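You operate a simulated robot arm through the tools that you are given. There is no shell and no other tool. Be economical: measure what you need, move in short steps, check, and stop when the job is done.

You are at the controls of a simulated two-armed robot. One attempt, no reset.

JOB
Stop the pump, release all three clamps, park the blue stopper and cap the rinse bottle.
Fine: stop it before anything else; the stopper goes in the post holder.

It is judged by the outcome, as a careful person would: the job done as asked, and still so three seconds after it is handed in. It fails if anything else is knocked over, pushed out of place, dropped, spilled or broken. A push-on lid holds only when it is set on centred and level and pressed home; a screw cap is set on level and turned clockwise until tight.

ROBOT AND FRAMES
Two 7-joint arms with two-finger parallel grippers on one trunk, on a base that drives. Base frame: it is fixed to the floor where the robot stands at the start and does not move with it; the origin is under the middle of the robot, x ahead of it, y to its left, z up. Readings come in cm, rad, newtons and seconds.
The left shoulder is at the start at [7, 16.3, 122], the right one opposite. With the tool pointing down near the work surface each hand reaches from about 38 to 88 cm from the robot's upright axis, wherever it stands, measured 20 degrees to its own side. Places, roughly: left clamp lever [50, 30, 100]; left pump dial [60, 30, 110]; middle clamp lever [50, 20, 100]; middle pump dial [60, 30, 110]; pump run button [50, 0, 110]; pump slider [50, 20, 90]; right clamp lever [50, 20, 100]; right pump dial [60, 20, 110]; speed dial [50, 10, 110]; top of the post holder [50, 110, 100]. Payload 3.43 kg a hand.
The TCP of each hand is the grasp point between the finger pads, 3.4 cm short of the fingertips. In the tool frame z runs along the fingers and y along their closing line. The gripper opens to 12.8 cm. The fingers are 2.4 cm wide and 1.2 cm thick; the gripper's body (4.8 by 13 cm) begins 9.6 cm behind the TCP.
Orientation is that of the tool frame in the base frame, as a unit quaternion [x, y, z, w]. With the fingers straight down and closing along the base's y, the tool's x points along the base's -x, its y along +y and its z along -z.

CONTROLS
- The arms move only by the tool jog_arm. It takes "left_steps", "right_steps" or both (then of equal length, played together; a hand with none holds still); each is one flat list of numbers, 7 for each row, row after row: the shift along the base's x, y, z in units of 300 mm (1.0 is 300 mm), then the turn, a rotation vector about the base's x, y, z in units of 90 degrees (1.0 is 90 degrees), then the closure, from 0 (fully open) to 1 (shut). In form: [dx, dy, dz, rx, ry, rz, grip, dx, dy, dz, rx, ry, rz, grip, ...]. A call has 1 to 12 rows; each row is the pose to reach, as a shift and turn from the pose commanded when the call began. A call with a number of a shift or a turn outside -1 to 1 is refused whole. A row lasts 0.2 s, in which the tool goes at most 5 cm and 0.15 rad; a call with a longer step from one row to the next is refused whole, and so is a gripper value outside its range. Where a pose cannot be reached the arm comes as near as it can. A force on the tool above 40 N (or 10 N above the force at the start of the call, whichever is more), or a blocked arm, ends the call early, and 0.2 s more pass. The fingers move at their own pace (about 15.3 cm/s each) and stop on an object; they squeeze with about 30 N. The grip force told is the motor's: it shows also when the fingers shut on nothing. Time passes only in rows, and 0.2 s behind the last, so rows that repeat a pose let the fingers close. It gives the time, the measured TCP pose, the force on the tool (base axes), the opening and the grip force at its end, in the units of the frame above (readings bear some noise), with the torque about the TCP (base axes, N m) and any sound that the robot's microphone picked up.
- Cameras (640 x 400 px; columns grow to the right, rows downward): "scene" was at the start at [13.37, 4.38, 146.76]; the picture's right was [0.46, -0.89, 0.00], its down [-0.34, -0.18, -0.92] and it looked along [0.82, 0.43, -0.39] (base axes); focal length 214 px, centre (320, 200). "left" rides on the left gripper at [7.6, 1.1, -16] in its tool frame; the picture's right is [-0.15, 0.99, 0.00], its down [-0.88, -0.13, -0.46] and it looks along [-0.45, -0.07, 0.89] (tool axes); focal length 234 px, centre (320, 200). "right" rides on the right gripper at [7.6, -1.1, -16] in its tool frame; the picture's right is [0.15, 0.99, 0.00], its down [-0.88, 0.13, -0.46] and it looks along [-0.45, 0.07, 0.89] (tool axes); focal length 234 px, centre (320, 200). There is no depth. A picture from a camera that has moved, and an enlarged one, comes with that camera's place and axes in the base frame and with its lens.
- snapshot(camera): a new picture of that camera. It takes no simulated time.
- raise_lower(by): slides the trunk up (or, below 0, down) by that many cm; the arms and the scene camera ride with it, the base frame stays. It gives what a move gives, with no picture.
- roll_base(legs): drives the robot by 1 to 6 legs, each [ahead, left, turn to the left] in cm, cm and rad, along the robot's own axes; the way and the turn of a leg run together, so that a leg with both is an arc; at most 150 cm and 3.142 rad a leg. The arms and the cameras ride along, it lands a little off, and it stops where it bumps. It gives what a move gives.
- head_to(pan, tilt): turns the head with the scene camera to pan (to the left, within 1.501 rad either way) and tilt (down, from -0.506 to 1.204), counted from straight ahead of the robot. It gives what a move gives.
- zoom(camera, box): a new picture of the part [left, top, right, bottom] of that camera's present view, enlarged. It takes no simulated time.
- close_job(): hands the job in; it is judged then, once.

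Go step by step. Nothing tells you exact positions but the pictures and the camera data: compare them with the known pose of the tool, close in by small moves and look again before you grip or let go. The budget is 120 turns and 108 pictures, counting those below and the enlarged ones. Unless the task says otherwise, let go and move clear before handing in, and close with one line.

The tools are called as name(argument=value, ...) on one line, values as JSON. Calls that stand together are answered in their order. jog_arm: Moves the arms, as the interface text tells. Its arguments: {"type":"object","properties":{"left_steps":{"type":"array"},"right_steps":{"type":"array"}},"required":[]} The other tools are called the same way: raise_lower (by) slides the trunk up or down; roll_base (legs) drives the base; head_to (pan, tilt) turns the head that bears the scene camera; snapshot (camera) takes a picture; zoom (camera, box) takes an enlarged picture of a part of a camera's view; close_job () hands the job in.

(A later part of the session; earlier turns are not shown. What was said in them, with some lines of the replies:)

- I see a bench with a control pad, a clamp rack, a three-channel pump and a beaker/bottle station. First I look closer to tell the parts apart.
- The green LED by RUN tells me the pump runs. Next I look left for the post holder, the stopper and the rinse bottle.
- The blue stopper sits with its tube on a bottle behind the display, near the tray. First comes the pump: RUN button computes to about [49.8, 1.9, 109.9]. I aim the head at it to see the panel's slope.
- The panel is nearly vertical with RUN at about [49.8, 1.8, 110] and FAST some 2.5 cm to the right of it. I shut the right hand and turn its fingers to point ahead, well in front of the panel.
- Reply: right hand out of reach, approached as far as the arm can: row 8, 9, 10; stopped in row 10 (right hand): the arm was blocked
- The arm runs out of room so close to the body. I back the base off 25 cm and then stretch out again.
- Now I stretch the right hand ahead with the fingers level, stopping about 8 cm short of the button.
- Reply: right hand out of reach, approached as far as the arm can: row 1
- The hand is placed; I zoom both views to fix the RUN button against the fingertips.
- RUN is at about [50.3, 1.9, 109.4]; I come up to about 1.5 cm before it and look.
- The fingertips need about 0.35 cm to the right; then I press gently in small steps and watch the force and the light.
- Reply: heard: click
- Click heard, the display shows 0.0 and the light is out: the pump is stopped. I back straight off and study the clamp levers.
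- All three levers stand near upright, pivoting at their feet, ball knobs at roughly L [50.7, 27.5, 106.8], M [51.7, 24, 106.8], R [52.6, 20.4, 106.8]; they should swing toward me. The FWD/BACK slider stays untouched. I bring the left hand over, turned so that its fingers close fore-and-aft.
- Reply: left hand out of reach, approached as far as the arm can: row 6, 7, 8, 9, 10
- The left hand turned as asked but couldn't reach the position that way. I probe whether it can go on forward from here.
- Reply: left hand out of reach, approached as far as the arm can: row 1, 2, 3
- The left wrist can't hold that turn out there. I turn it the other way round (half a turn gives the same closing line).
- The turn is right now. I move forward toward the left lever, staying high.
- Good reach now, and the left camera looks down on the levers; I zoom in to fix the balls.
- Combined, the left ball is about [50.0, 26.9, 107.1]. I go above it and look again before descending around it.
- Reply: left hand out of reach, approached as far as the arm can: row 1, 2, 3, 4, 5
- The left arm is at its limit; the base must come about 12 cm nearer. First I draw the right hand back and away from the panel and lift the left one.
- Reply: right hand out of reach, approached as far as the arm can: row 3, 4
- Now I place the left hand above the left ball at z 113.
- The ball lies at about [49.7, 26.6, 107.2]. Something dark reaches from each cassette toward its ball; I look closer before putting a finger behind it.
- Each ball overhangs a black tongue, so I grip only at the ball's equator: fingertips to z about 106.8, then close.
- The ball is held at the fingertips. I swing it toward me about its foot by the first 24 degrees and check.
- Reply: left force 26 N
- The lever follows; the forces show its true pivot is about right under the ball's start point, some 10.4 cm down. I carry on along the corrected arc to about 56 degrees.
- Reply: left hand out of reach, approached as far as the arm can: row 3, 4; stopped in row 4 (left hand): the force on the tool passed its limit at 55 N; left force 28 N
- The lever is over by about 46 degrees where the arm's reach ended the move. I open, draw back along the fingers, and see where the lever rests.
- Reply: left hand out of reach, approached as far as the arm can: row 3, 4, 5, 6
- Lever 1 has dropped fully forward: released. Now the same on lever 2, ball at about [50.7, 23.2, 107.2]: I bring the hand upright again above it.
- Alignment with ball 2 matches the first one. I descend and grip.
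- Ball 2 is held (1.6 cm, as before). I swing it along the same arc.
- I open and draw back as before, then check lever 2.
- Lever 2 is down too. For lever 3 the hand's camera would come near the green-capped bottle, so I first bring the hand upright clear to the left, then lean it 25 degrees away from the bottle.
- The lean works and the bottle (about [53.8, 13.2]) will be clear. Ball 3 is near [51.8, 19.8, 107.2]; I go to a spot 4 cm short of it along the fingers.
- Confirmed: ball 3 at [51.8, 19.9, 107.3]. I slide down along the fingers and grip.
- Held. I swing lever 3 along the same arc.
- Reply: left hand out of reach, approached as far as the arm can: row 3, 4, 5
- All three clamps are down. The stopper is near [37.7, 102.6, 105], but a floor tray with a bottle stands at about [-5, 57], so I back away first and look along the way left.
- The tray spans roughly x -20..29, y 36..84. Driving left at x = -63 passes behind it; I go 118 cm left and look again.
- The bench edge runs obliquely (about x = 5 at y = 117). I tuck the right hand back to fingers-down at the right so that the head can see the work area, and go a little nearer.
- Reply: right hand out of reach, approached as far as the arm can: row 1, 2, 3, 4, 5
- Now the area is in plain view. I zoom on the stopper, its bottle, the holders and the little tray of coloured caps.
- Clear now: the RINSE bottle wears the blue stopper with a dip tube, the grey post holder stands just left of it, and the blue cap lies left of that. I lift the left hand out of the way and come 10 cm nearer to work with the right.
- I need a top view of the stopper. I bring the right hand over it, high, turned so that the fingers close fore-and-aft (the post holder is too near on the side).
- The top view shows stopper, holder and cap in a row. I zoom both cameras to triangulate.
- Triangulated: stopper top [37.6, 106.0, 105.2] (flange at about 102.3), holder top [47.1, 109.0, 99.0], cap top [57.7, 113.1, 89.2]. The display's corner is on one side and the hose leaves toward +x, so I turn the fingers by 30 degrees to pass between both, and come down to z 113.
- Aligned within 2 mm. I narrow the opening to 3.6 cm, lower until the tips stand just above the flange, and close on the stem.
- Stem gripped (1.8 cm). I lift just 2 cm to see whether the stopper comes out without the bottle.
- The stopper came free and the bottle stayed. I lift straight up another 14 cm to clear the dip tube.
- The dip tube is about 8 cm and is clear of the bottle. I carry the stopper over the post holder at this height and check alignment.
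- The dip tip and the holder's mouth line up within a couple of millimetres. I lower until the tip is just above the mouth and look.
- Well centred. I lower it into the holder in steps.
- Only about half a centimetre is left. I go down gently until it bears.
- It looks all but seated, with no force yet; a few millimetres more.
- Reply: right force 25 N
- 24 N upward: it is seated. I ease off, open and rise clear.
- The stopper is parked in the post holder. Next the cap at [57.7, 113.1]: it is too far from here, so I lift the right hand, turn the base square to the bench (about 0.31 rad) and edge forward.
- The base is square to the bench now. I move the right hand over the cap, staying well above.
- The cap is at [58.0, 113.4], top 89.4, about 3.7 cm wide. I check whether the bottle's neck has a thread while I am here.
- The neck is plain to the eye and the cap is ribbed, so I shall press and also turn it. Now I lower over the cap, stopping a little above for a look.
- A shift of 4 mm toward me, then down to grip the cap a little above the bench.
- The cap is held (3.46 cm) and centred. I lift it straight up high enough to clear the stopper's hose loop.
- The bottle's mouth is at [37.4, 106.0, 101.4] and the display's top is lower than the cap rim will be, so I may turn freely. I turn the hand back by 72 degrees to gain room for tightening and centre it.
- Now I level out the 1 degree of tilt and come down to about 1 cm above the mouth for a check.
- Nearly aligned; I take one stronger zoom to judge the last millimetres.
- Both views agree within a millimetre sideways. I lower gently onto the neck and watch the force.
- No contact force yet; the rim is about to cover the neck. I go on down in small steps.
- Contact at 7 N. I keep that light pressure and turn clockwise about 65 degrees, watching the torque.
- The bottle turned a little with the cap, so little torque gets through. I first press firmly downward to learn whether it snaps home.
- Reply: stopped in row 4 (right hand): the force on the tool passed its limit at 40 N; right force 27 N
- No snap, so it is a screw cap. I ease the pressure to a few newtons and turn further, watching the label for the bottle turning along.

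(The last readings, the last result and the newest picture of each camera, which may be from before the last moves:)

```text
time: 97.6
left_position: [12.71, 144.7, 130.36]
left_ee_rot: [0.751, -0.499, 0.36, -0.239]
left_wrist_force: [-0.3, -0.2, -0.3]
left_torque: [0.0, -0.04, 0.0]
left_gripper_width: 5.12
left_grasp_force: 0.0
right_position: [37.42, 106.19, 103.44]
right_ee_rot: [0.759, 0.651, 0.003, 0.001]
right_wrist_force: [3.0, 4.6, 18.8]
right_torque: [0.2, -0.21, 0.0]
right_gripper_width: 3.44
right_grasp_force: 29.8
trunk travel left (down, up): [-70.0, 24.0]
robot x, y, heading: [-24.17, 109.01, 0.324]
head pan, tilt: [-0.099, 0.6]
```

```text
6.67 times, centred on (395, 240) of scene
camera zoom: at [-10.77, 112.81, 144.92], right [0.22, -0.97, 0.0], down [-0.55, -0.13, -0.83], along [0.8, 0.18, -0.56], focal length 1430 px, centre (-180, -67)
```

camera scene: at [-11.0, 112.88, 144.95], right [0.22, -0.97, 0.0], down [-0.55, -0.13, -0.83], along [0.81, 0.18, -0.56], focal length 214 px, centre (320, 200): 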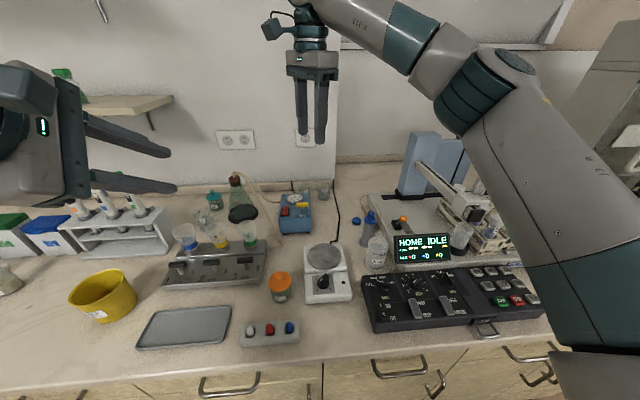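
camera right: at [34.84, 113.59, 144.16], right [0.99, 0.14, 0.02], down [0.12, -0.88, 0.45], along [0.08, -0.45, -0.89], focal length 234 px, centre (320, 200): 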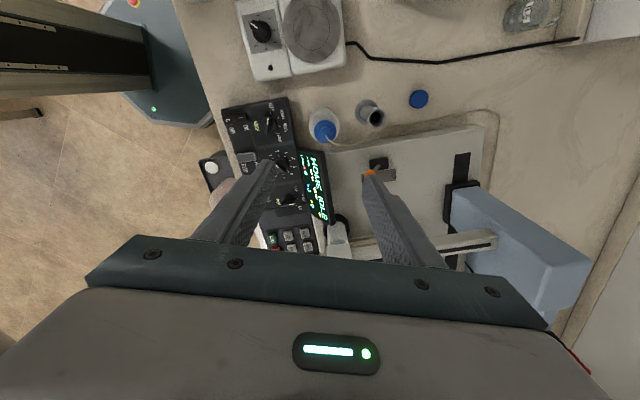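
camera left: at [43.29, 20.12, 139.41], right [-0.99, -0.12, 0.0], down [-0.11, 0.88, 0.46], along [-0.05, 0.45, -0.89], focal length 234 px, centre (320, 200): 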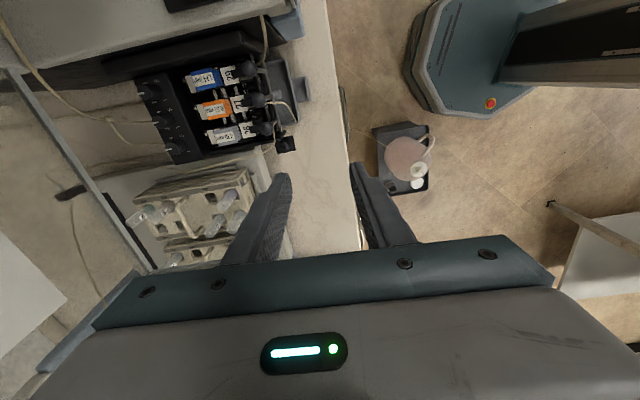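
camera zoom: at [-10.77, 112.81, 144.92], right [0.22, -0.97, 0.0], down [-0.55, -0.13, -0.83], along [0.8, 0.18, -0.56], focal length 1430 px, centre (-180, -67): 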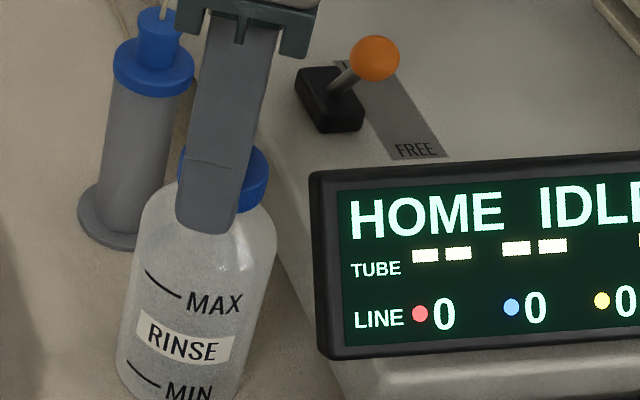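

This time the label stayed put while the cap turned 63 degrees, so the thread is taking up. I let go, rise 3 cm, turn back and regrip for more.

jog_arm(right_steps=[0, 0, 0, 0, 0, 0, 0.65, 0, 0, 0, 0, 0, 0, 0.65, 0, 0, 0.1, 0, 0, 0, 0.65, 0, 0, 0.1, 0, 0, 0.094, 0.65, 0, 0, 0.1, 0, 0, 0.188, 0.65, 0, 0, 0.1, 0, 0, 0.282, 0.65, 0, 0, 0.1, 0, 0, 0.376, 0.65, 0, 0, 0.1, 0, 0, 0.47, 0.65, 0, 0, 0.1, 0, 0, 0.564, 0.65, 0, 0, 0.1, 0, 0, 0.658, 0.65, 0, 0, 0.1, 0, 0, 0.752, 0.65, 0, 0, 0.1, 0, 0, 0.846, 0.65])

zoom(camera="scene", box=[370, 210, 420, 270])

zoom(camera="right", box=[230, 80, 410, 220])

```text
time: 100.2
left_position: [12.76, 144.6, 130.47]
left_ee_rot: [0.751, -0.5, 0.359, -0.239]
left_wrist_force: [-0.1, 0.0, 0.7]
left_torque: [0.0, -0.01, -0.03]
left_gripper_width: 5.12
left_grasp_force: 0.0
right_position: [37.42, 106.14, 106.33]
right_ee_rot: [0.193, 0.981, 0.003, 0.001]
right_wrist_force: [0.1, 1.0, 0.3]
right_torque: [0.06, 0.02, 0.04]
right_gripper_width: 4.46
right_grasp_force: 0.1
trunk travel left (down, up): [-70.0, 24.0]
robot x, y, heading: [-24.28, 109.2, 0.325]
head pan, tilt: [-0.099, 0.6]
```

```text
6.67 times, centred on (395, 240) of scene
camera zoom: at [-10.6, 112.73, 144.9], right [0.22, -0.97, 0.0], down [-0.55, -0.13, -0.82], along [0.8, 0.19, -0.57], focal length 1430 px, centre (-180, -67)
```

zoom: 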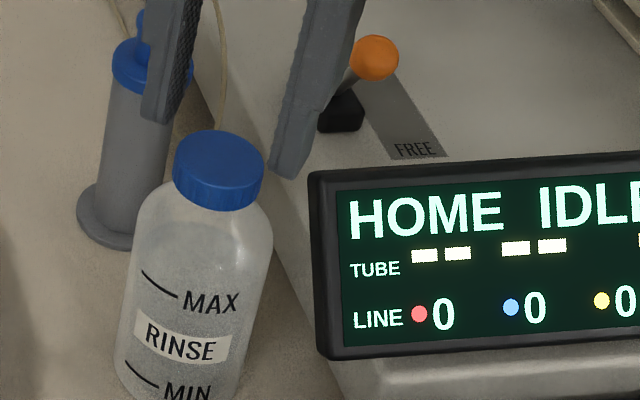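

```text
2.86 times, centred on (320, 150) of right
camera zoom: at [29.99, 107.85, 122.26], right [0.24, 0.97, 0.0], down [0.86, -0.22, 0.46], along [0.44, -0.11, -0.89], focal length 669 px, centre (320, 343)
```

zoom: 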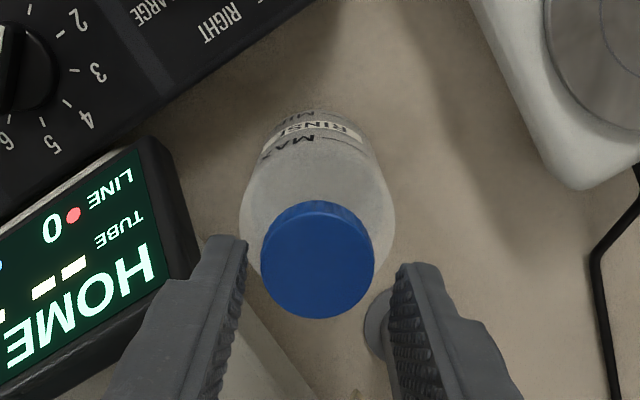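

The cap sits centred and level on the bottle. I turn back another 45 degrees, lower and regrip.

jog_arm(right_steps=[0, 0, 0, 0, 0, 0.09, 0.65, 0, 0, 0, 0, 0, 0.18, 0.65, 0, 0, 0, 0, 0, 0.27, 0.65, 0, 0, 0, 0, 0, 0.36, 0.65, 0, 0, 0, 0, 0, 0.45, 0.65, 0, 0, 0, 0, 0, 0.54, 0.65, 0, 0, -0.05, 0, 0, 0.54, 0.65, 0, 0, -0.095, 0, 0, 0.54, 0.65, 0, 0, -0.095, 0, 0, 0.54, 1, 0, 0, -0.095, 0, 0, 0.54, 1])

jog_arm(right_steps=[0, 0, 0, 0, 0, -0.09, 1, 0, 0, 0, 0, 0, -0.18, 1, 0, 0, -0.001, 0, 0, -0.27, 1, 0, 0, -0.001, 0, 0, -0.36, 1, 0, 0, -0.001, 0, 0, -0.45, 1, 0, 0, -0.002, 0, 0, -0.54, 1, 0, 0, -0.002, 0, 0, -0.63, 1, 0, 0, -0.002, 0, 0, -0.72, 1, 0, 0, -0.003, 0, 0, -0.81, 1, 0, 0, -0.003, 0, 0, -0.9, 1, 0, 0, -0.003, 0, 0, -0.99, 1])

zoom(camera="scene", box=[370, 210, 420, 270])

```text
time: 102.4
left_position: [12.63, 144.49, 130.45]
left_ee_rot: [0.751, -0.5, 0.359, -0.24]
left_wrist_force: [0.2, 0.1, 0.2]
left_torque: [0.01, 0.02, 0.0]
left_gripper_width: 5.12
left_grasp_force: 0.0
right_position: [37.56, 105.96, 103.57]
right_ee_rot: [-0.226, 0.974, 0.002, -0.001]
right_wrist_force: [0.8, -0.8, 2.9]
right_torque: [-0.06, -0.09, 0.01]
right_gripper_width: 3.55
right_grasp_force: 30.2
trunk travel left (down, up): [-70.0, 24.0]
robot x, y, heading: [-23.87, 108.92, 0.322]
head pan, tilt: [-0.099, 0.6]
```

```text
time: 104.8
left_position: [12.58, 144.57, 130.37]
left_ee_rot: [0.752, -0.499, 0.359, -0.24]
left_wrist_force: [-0.7, 0.0, -1.0]
left_torque: [-0.01, 0.01, 0.01]
left_gripper_width: 5.12
left_grasp_force: 0.0
right_position: [37.41, 106.07, 103.57]
right_ee_rot: [0.523, 0.852, 0.003, 0.001]
right_wrist_force: [-0.4, -2.4, 16.1]
right_torque: [-0.11, 0.07, 0.04]
right_gripper_width: 3.51
right_grasp_force: 30.0
trunk travel left (down, up): [-70.0, 24.0]
robot x, y, heading: [-23.92, 109.15, 0.327]
head pan, tilt: [-0.099, 0.6]
```

```text
6.67 times, centred on (395, 240) of scene
camera zoom: at [-10.8, 112.71, 144.93], right [0.22, -0.97, 0.0], down [-0.55, -0.13, -0.83], along [0.8, 0.19, -0.56], focal length 1430 px, centre (-180, -67)
```

zoom: 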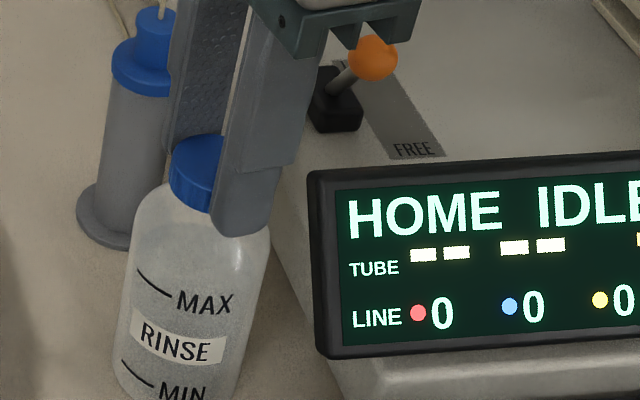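

The cap turns easily and torque stays near zero. A gentle upward tug of a few millimetres will tell whether it is engaged at all.

jog_arm(right_steps=[0, 0, 0.004, 0, 0, 0, 1, 0, 0, 0.008, 0, 0, 0, 1, 0, 0, 0.012, 0, 0, 0, 1])

zoom(camera="scene", box=[370, 210, 420, 270])

```text
time: 105.6
left_position: [12.7, 144.59, 130.36]
left_ee_rot: [0.751, -0.5, 0.358, -0.239]
left_wrist_force: [1.0, 0.2, 0.1]
left_torque: [0.0, 0.01, -0.03]
left_gripper_width: 5.13
left_grasp_force: 0.1
right_position: [37.48, 106.07, 103.63]
right_ee_rot: [0.522, 0.853, 0.001, 0.001]
right_wrist_force: [-0.2, 0.0, -2.1]
right_torque: [-0.02, 0.02, 0.01]
right_gripper_width: 3.52
right_grasp_force: 29.6
trunk travel left (down, up): [-70.0, 24.0]
robot x, y, heading: [-24.12, 108.85, 0.325]
head pan, tilt: [-0.099, 0.6]
```

```text
6.67 times, centred on (395, 240) of scene
camera zoom: at [-10.59, 112.73, 144.88], right [0.22, -0.97, 0.0], down [-0.55, -0.13, -0.82], along [0.8, 0.19, -0.57], focal length 1430 px, centre (-180, -67)
```

zoom: 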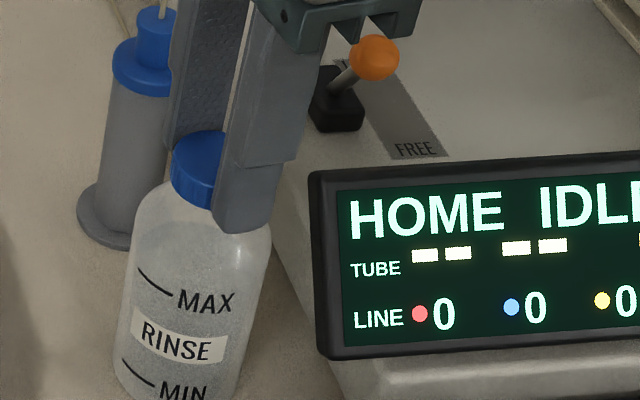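

A slight downward pull (-2 N) shows. I raise a further 4 mm to see whether cap alone or cap with bottle follows.

jog_arm(right_steps=[0, 0, 0.007, 0, 0, 0, 1, 0, 0, 0.014, 0, 0, 0, 1, 0, 0, 0.014, 0, 0, 0, 1])

zoom(camera="scene", box=[370, 210, 420, 270])

```text
time: 106.4
left_position: [12.71, 144.54, 130.36]
left_ee_rot: [0.752, -0.5, 0.358, -0.239]
left_wrist_force: [0.2, 0.3, 0.5]
left_torque: [0.02, -0.01, 0.02]
left_gripper_width: 5.12
left_grasp_force: 0.1
right_position: [37.57, 106.2, 104.04]
right_ee_rot: [0.523, 0.853, 0.003, 0.002]
right_wrist_force: [-0.7, 0.2, -1.9]
right_torque: [0.0, 0.01, 0.0]
right_gripper_width: 3.5
right_grasp_force: 30.1
trunk travel left (down, up): [-70.0, 24.0]
robot x, y, heading: [-23.91, 109.22, 0.325]
head pan, tilt: [-0.099, 0.6]
```

```text
6.67 times, centred on (395, 240) of scene
camera zoom: at [-10.57, 112.72, 144.9], right [0.22, -0.97, 0.0], down [-0.55, -0.13, -0.82], along [0.8, 0.19, -0.57], focal length 1430 px, centre (-180, -67)
```

zoom: 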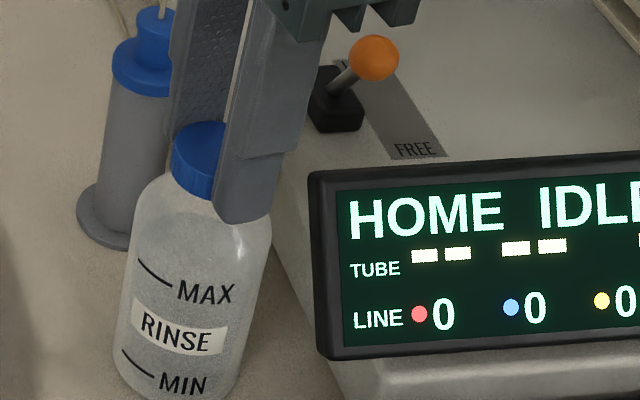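

The bottle rose with the cap: the thread has caught. I set it back down, keep light pressure, and go on turning until the bottle wants to turn along (tight).

jog_arm(right_steps=[0, 0, -0.014, 0, 0, 0, 1, 0, 0, -0.024, 0, 0, 0, 1, 0, 0, -0.027, 0, 0, 0, 1, 0, 0, -0.027, 0, 0, -0.09, 1, 0, 0, -0.027, 0, 0, -0.18, 1, 0, 0, -0.028, 0, 0, -0.27, 1, 0, 0, -0.028, 0, 0, -0.36, 1, 0, 0, -0.028, 0, 0, -0.45, 1, 0, 0, -0.028, 0, 0, -0.52, 1])

zoom(camera="scene", box=[370, 210, 420, 270])

```text
time: 108.4
left_position: [12.65, 144.67, 130.43]
left_ee_rot: [0.751, -0.5, 0.358, -0.24]
left_wrist_force: [1.1, -0.1, -0.1]
left_torque: [0.03, 0.02, 0.02]
left_gripper_width: 5.12
left_grasp_force: 0.1
right_position: [37.41, 106.11, 103.43]
right_ee_rot: [0.818, 0.575, 0.002, 0.003]
right_wrist_force: [-0.9, 0.2, 14.2]
right_torque: [0.11, 0.06, 0.04]
right_gripper_width: 3.48
right_grasp_force: 30.0
trunk travel left (down, up): [-70.0, 24.0]
robot x, y, heading: [-24.45, 109.2, 0.328]
head pan, tilt: [-0.099, 0.6]
```

```text
6.67 times, centred on (395, 240) of scene
camera zoom: at [-10.78, 112.74, 144.92], right [0.22, -0.97, 0.0], down [-0.55, -0.13, -0.83], along [0.8, 0.19, -0.56], focal length 1430 px, centre (-180, -67)
```

zoom: 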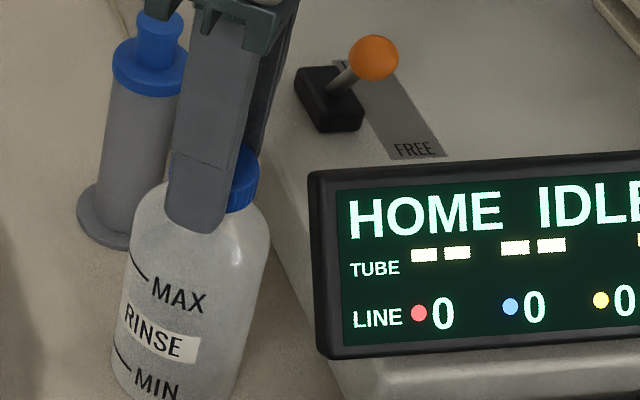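

The bottle now drags along part of the way, so resistance is growing. Pressing harder will hold the bottle on the bench by friction; I let go, turn the hand back for another stroke.

jog_arm(right_steps=[0, 0, 0.004, 0, 0, 0, 0.65, 0, 0, 0.004, 0, 0, 0, 0.65, 0, 0, 0.1, 0, 0, 0, 0.65, 0, 0, 0.1, 0, 0, 0.094, 0.65, 0, 0, 0.1, 0, 0, 0.188, 0.65, 0, 0, 0.1, 0, 0, 0.282, 0.65, 0, 0, 0.1, 0, 0, 0.376, 0.65, 0, 0, 0.1, 0, 0, 0.47, 0.65, 0, 0, 0.1, 0, 0, 0.564, 0.65, 0, 0, 0.1, 0, 0, 0.658, 0.65, 0, 0, 0.1, 0, 0, 0.752, 0.65, 0, 0, 0.1, 0, 0, 0.846, 0.65])

jog_arm(right_steps=[0, 0, 0, 0, 0, 0.09, 0.65, 0, 0, 0, 0, 0, 0.18, 0.65, 0, 0, 0, 0, 0, 0.27, 0.65, 0, 0, 0, 0, 0, 0.36, 0.65, 0, 0, 0, 0, 0, 0.45, 0.65, 0, 0, 0, 0, 0, 0.54, 0.65, 0, 0, 0, 0, 0, 0.63, 0.65, 0, 0, -0.05, 0, 0, 0.64, 0.65, 0, 0, -0.098, 0, 0, 0.64, 0.65, 0, 0, -0.098, 0, 0, 0.64, 1, 0, 0, -0.098, 0, 0, 0.64, 1])

zoom(camera="scene", box=[370, 210, 420, 270])

```text
time: 111.0
left_position: [12.75, 144.54, 130.34]
left_ee_rot: [0.752, -0.499, 0.358, -0.24]
left_wrist_force: [-0.3, 0.7, 0.7]
left_torque: [-0.01, -0.01, -0.01]
left_gripper_width: 5.11
left_grasp_force: 0.2
right_position: [37.41, 106.06, 106.11]
right_ee_rot: [0.289, 0.957, 0.003, 0.002]
right_wrist_force: [0.4, -0.4, 0.8]
right_torque: [0.02, -0.01, 0.02]
right_gripper_width: 4.46
right_grasp_force: 0.0
trunk travel left (down, up): [-70.0, 24.0]
robot x, y, heading: [-24.04, 109.51, 0.324]
head pan, tilt: [-0.099, 0.6]
```

```text
time: 113.4
left_position: [12.69, 144.61, 130.45]
left_ee_rot: [0.751, -0.499, 0.359, -0.24]
left_wrist_force: [-0.4, -0.1, 0.0]
left_torque: [-0.01, -0.01, 0.01]
left_gripper_width: 5.11
left_grasp_force: 0.1
right_position: [37.52, 106.01, 103.34]
right_ee_rot: [-0.208, 0.978, 0.002, 0.0]
right_wrist_force: [-0.2, 0.5, 3.3]
right_torque: [-0.06, -0.07, 0.0]
right_gripper_width: 3.5
right_grasp_force: 30.3
trunk travel left (down, up): [-70.0, 24.0]
robot x, y, heading: [-23.76, 109.04, 0.325]
head pan, tilt: [-0.099, 0.6]
```

```text
6.67 times, centred on (395, 240) of scene
camera zoom: at [-10.64, 112.74, 144.91], right [0.22, -0.97, 0.0], down [-0.55, -0.13, -0.83], along [0.8, 0.19, -0.56], focal length 1430 px, centre (-180, -67)
```

zoom: 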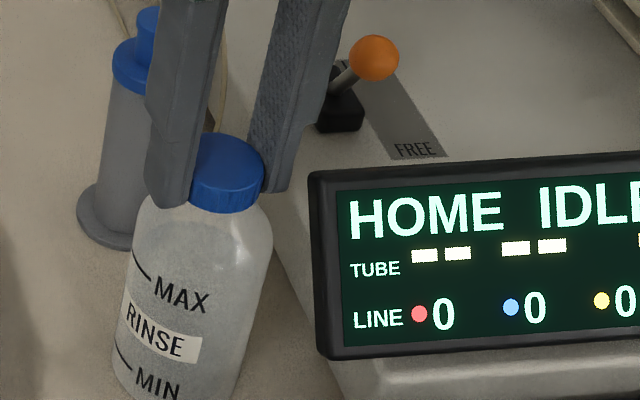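

Regripped. I press to roughly 25 N and turn another 85 degrees clockwise.

jog_arm(right_steps=[0, 0, -0.008, 0, 0, 0, 1, 0, 0, -0.015, 0, 0, 0, 1, 0, 0, -0.015, 0, 0, -0.095, 1, 0, 0, -0.015, 0, 0, -0.19, 1, 0, 0, -0.015, 0, 0, -0.285, 1, 0, 0, -0.015, 0, 0, -0.38, 1, 0, 0, -0.015, 0, 0, -0.475, 1, 0, 0, -0.015, 0, 0, -0.57, 1, 0, 0, -0.015, 0, 0, -0.665, 1, 0, 0, -0.015, 0, 0, -0.76, 1, 0, 0, -0.015, 0, 0, -0.855, 1, 0, 0, -0.015, 0, 0, -0.95, 1])

zoom(camera="scene", box=[370, 210, 420, 270])

```text
time: 116.0
left_position: [12.34, 144.6, 130.53]
left_ee_rot: [0.751, -0.499, 0.359, -0.24]
left_wrist_force: [-0.1, -0.1, 0.7]
left_torque: [0.03, 0.04, -0.01]
left_gripper_width: 5.09
left_grasp_force: 0.1
right_position: [37.31, 105.89, 103.15]
right_ee_rot: [0.513, 0.859, 0.002, 0.003]
right_wrist_force: [0.2, -0.5, 29.4]
right_torque: [-0.06, -0.02, 0.28]
right_gripper_width: 3.49
right_grasp_force: 30.0
trunk travel left (down, up): [-70.0, 24.0]
robot x, y, heading: [-24.47, 108.84, 0.323]
head pan, tilt: [-0.099, 0.6]
```

```text
6.67 times, centred on (395, 240) of scene
camera zoom: at [-10.94, 112.74, 144.94], right [0.22, -0.97, 0.0], down [-0.55, -0.13, -0.83], along [0.81, 0.19, -0.56], focal length 1430 px, centre (-180, -67)
```

zoom: 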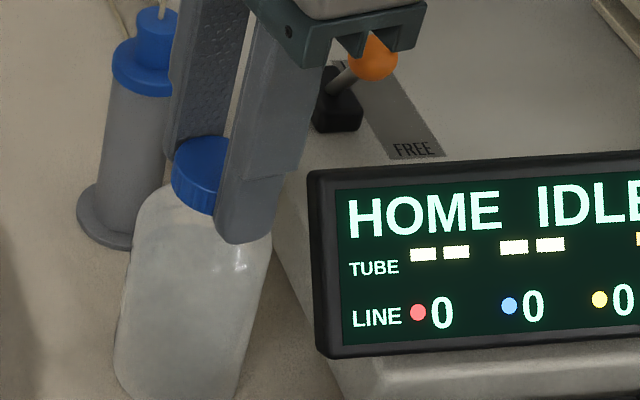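

Torque has risen sharply to 0.28 N·m and cap and bottle now turn as one: it is tight. I ease off, open and rise clear.

jog_arm(right_steps=[0, 0, 0.014, 0, 0, 0, 1, 0, 0, 0.014, 0, 0, 0, 0.65, 0, 0, 0.014, 0, 0, 0, 0.65, 0, 0, 0.1, 0, 0, 0, 0.65, 0, 0, 0.22, 0, 0, 0, 0.65, 0, 0, 0.36, 0, 0, 0, 0.65, -0.08, 0, 0.5, 0, 0, 0, 0.65, -0.2, 0, 0.6, 0, 0, 0, 0.65, -0.2, 0, 0.6, 0, 0, 0, 0.65])

zoom(camera="scene", box=[330, 180, 450, 290])

zoom(camera="right", box=[200, 20, 480, 200])

```text
time: 118.0
left_position: [12.92, 144.56, 130.29]
left_ee_rot: [0.751, -0.5, 0.358, -0.239]
left_wrist_force: [0.3, -0.2, 0.6]
left_torque: [0.04, 0.03, 0.03]
left_gripper_width: 5.13
left_grasp_force: 0.0
right_position: [31.31, 106.06, 120.72]
right_ee_rot: [0.511, 0.86, 0.002, 0.0]
right_wrist_force: [0.5, -1.0, 0.1]
right_torque: [0.03, 0.03, -0.04]
right_gripper_width: 4.48
right_grasp_force: 0.1
trunk travel left (down, up): [-70.0, 24.0]
robot x, y, heading: [-23.68, 108.78, 0.322]
head pan, tilt: [-0.099, 0.6]
```

```text
3.64 times, centred on (390, 235) of scene
camera zoom: at [-10.48, 112.71, 144.89], right [0.22, -0.97, 0.0], down [-0.55, -0.13, -0.82], along [0.8, 0.19, -0.57], focal length 780 px, centre (66, 73)
```

zoom: 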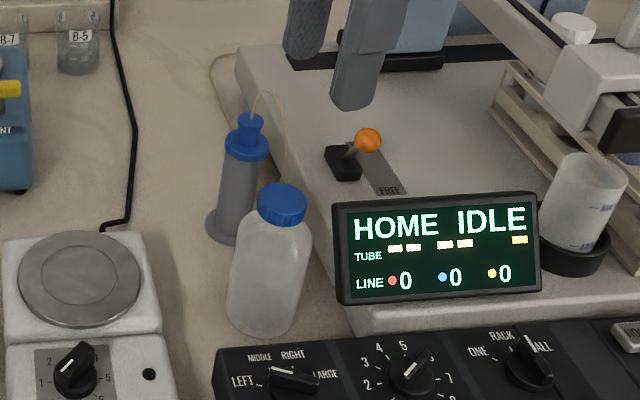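

```text
2.22 times, centred on (340, 110) of right
camera zoom: at [26.63, 112.11, 136.67], right [0.8, 0.6, 0.0], down [0.53, -0.71, 0.46], along [0.28, -0.36, -0.89], focal length 520 px, centre (276, 400)
```

zoom: 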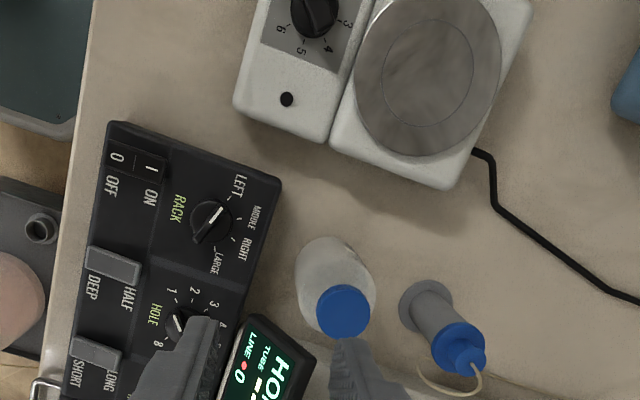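

The cap sits level on the bottle, the stopper stands in its holder. A last look back at the pump and clamps.

head_to(pan=-1.2, tilt=0.35)

snapshot(camera="scene")

```text
time: 119.3
left_position: [12.7, 144.54, 130.35]
left_ee_rot: [0.751, -0.499, 0.358, -0.24]
left_wrist_force: [-0.3, 0.3, 0.2]
left_torque: [-0.01, 0.0, -0.02]
left_gripper_width: 5.1
left_grasp_force: 0.0
right_position: [31.27, 106.06, 120.75]
right_ee_rot: [0.511, 0.859, 0.002, 0.001]
right_wrist_force: [1.2, -0.1, 0.0]
right_torque: [-0.01, 0.01, -0.01]
right_gripper_width: 4.48
right_grasp_force: 0.0
trunk travel left (down, up): [-70.0, 24.0]
robot x, y, heading: [-24.07, 108.71, 0.331]
head pan, tilt: [-1.201, 0.351]
```

```text
7 pictures are left
camera scene: at [-13.25, 103.6, 147.18], right [-0.77, -0.64, 0.0], down [-0.22, 0.26, -0.94], along [0.6, -0.72, -0.34], focal length 214 px, centre (320, 200)
```

scene: 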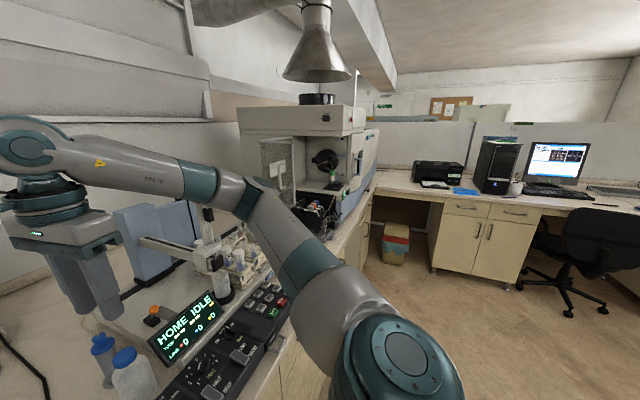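

zoom(camera="scene", box=[285, 165, 375, 245])

```text
5.00 times, centred on (330, 205) of scene
camera zoom: at [-13.25, 103.6, 147.18], right [-0.77, -0.64, 0.0], down [-0.22, 0.26, -0.94], along [0.6, -0.72, -0.34], focal length 1072 px, centre (270, 175)
```

zoom: 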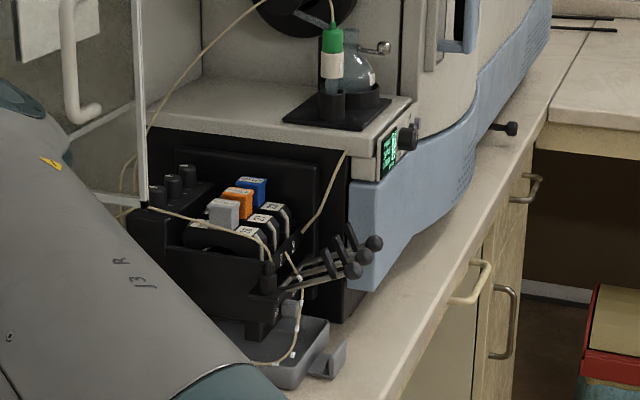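

All three levers lie forward alike, the bottle stands capped and the stopper is parked; both hands are clear. I hand the job in.

close_job()

```text
The job is handed in.
```

I stopped the pump first, then released all three clamps, parked the blue stopper in the post holder and screwed the rinse bottle's cap on tight. While I tightened the cap the bottle turned on the spot, so its label now faces away from the front.
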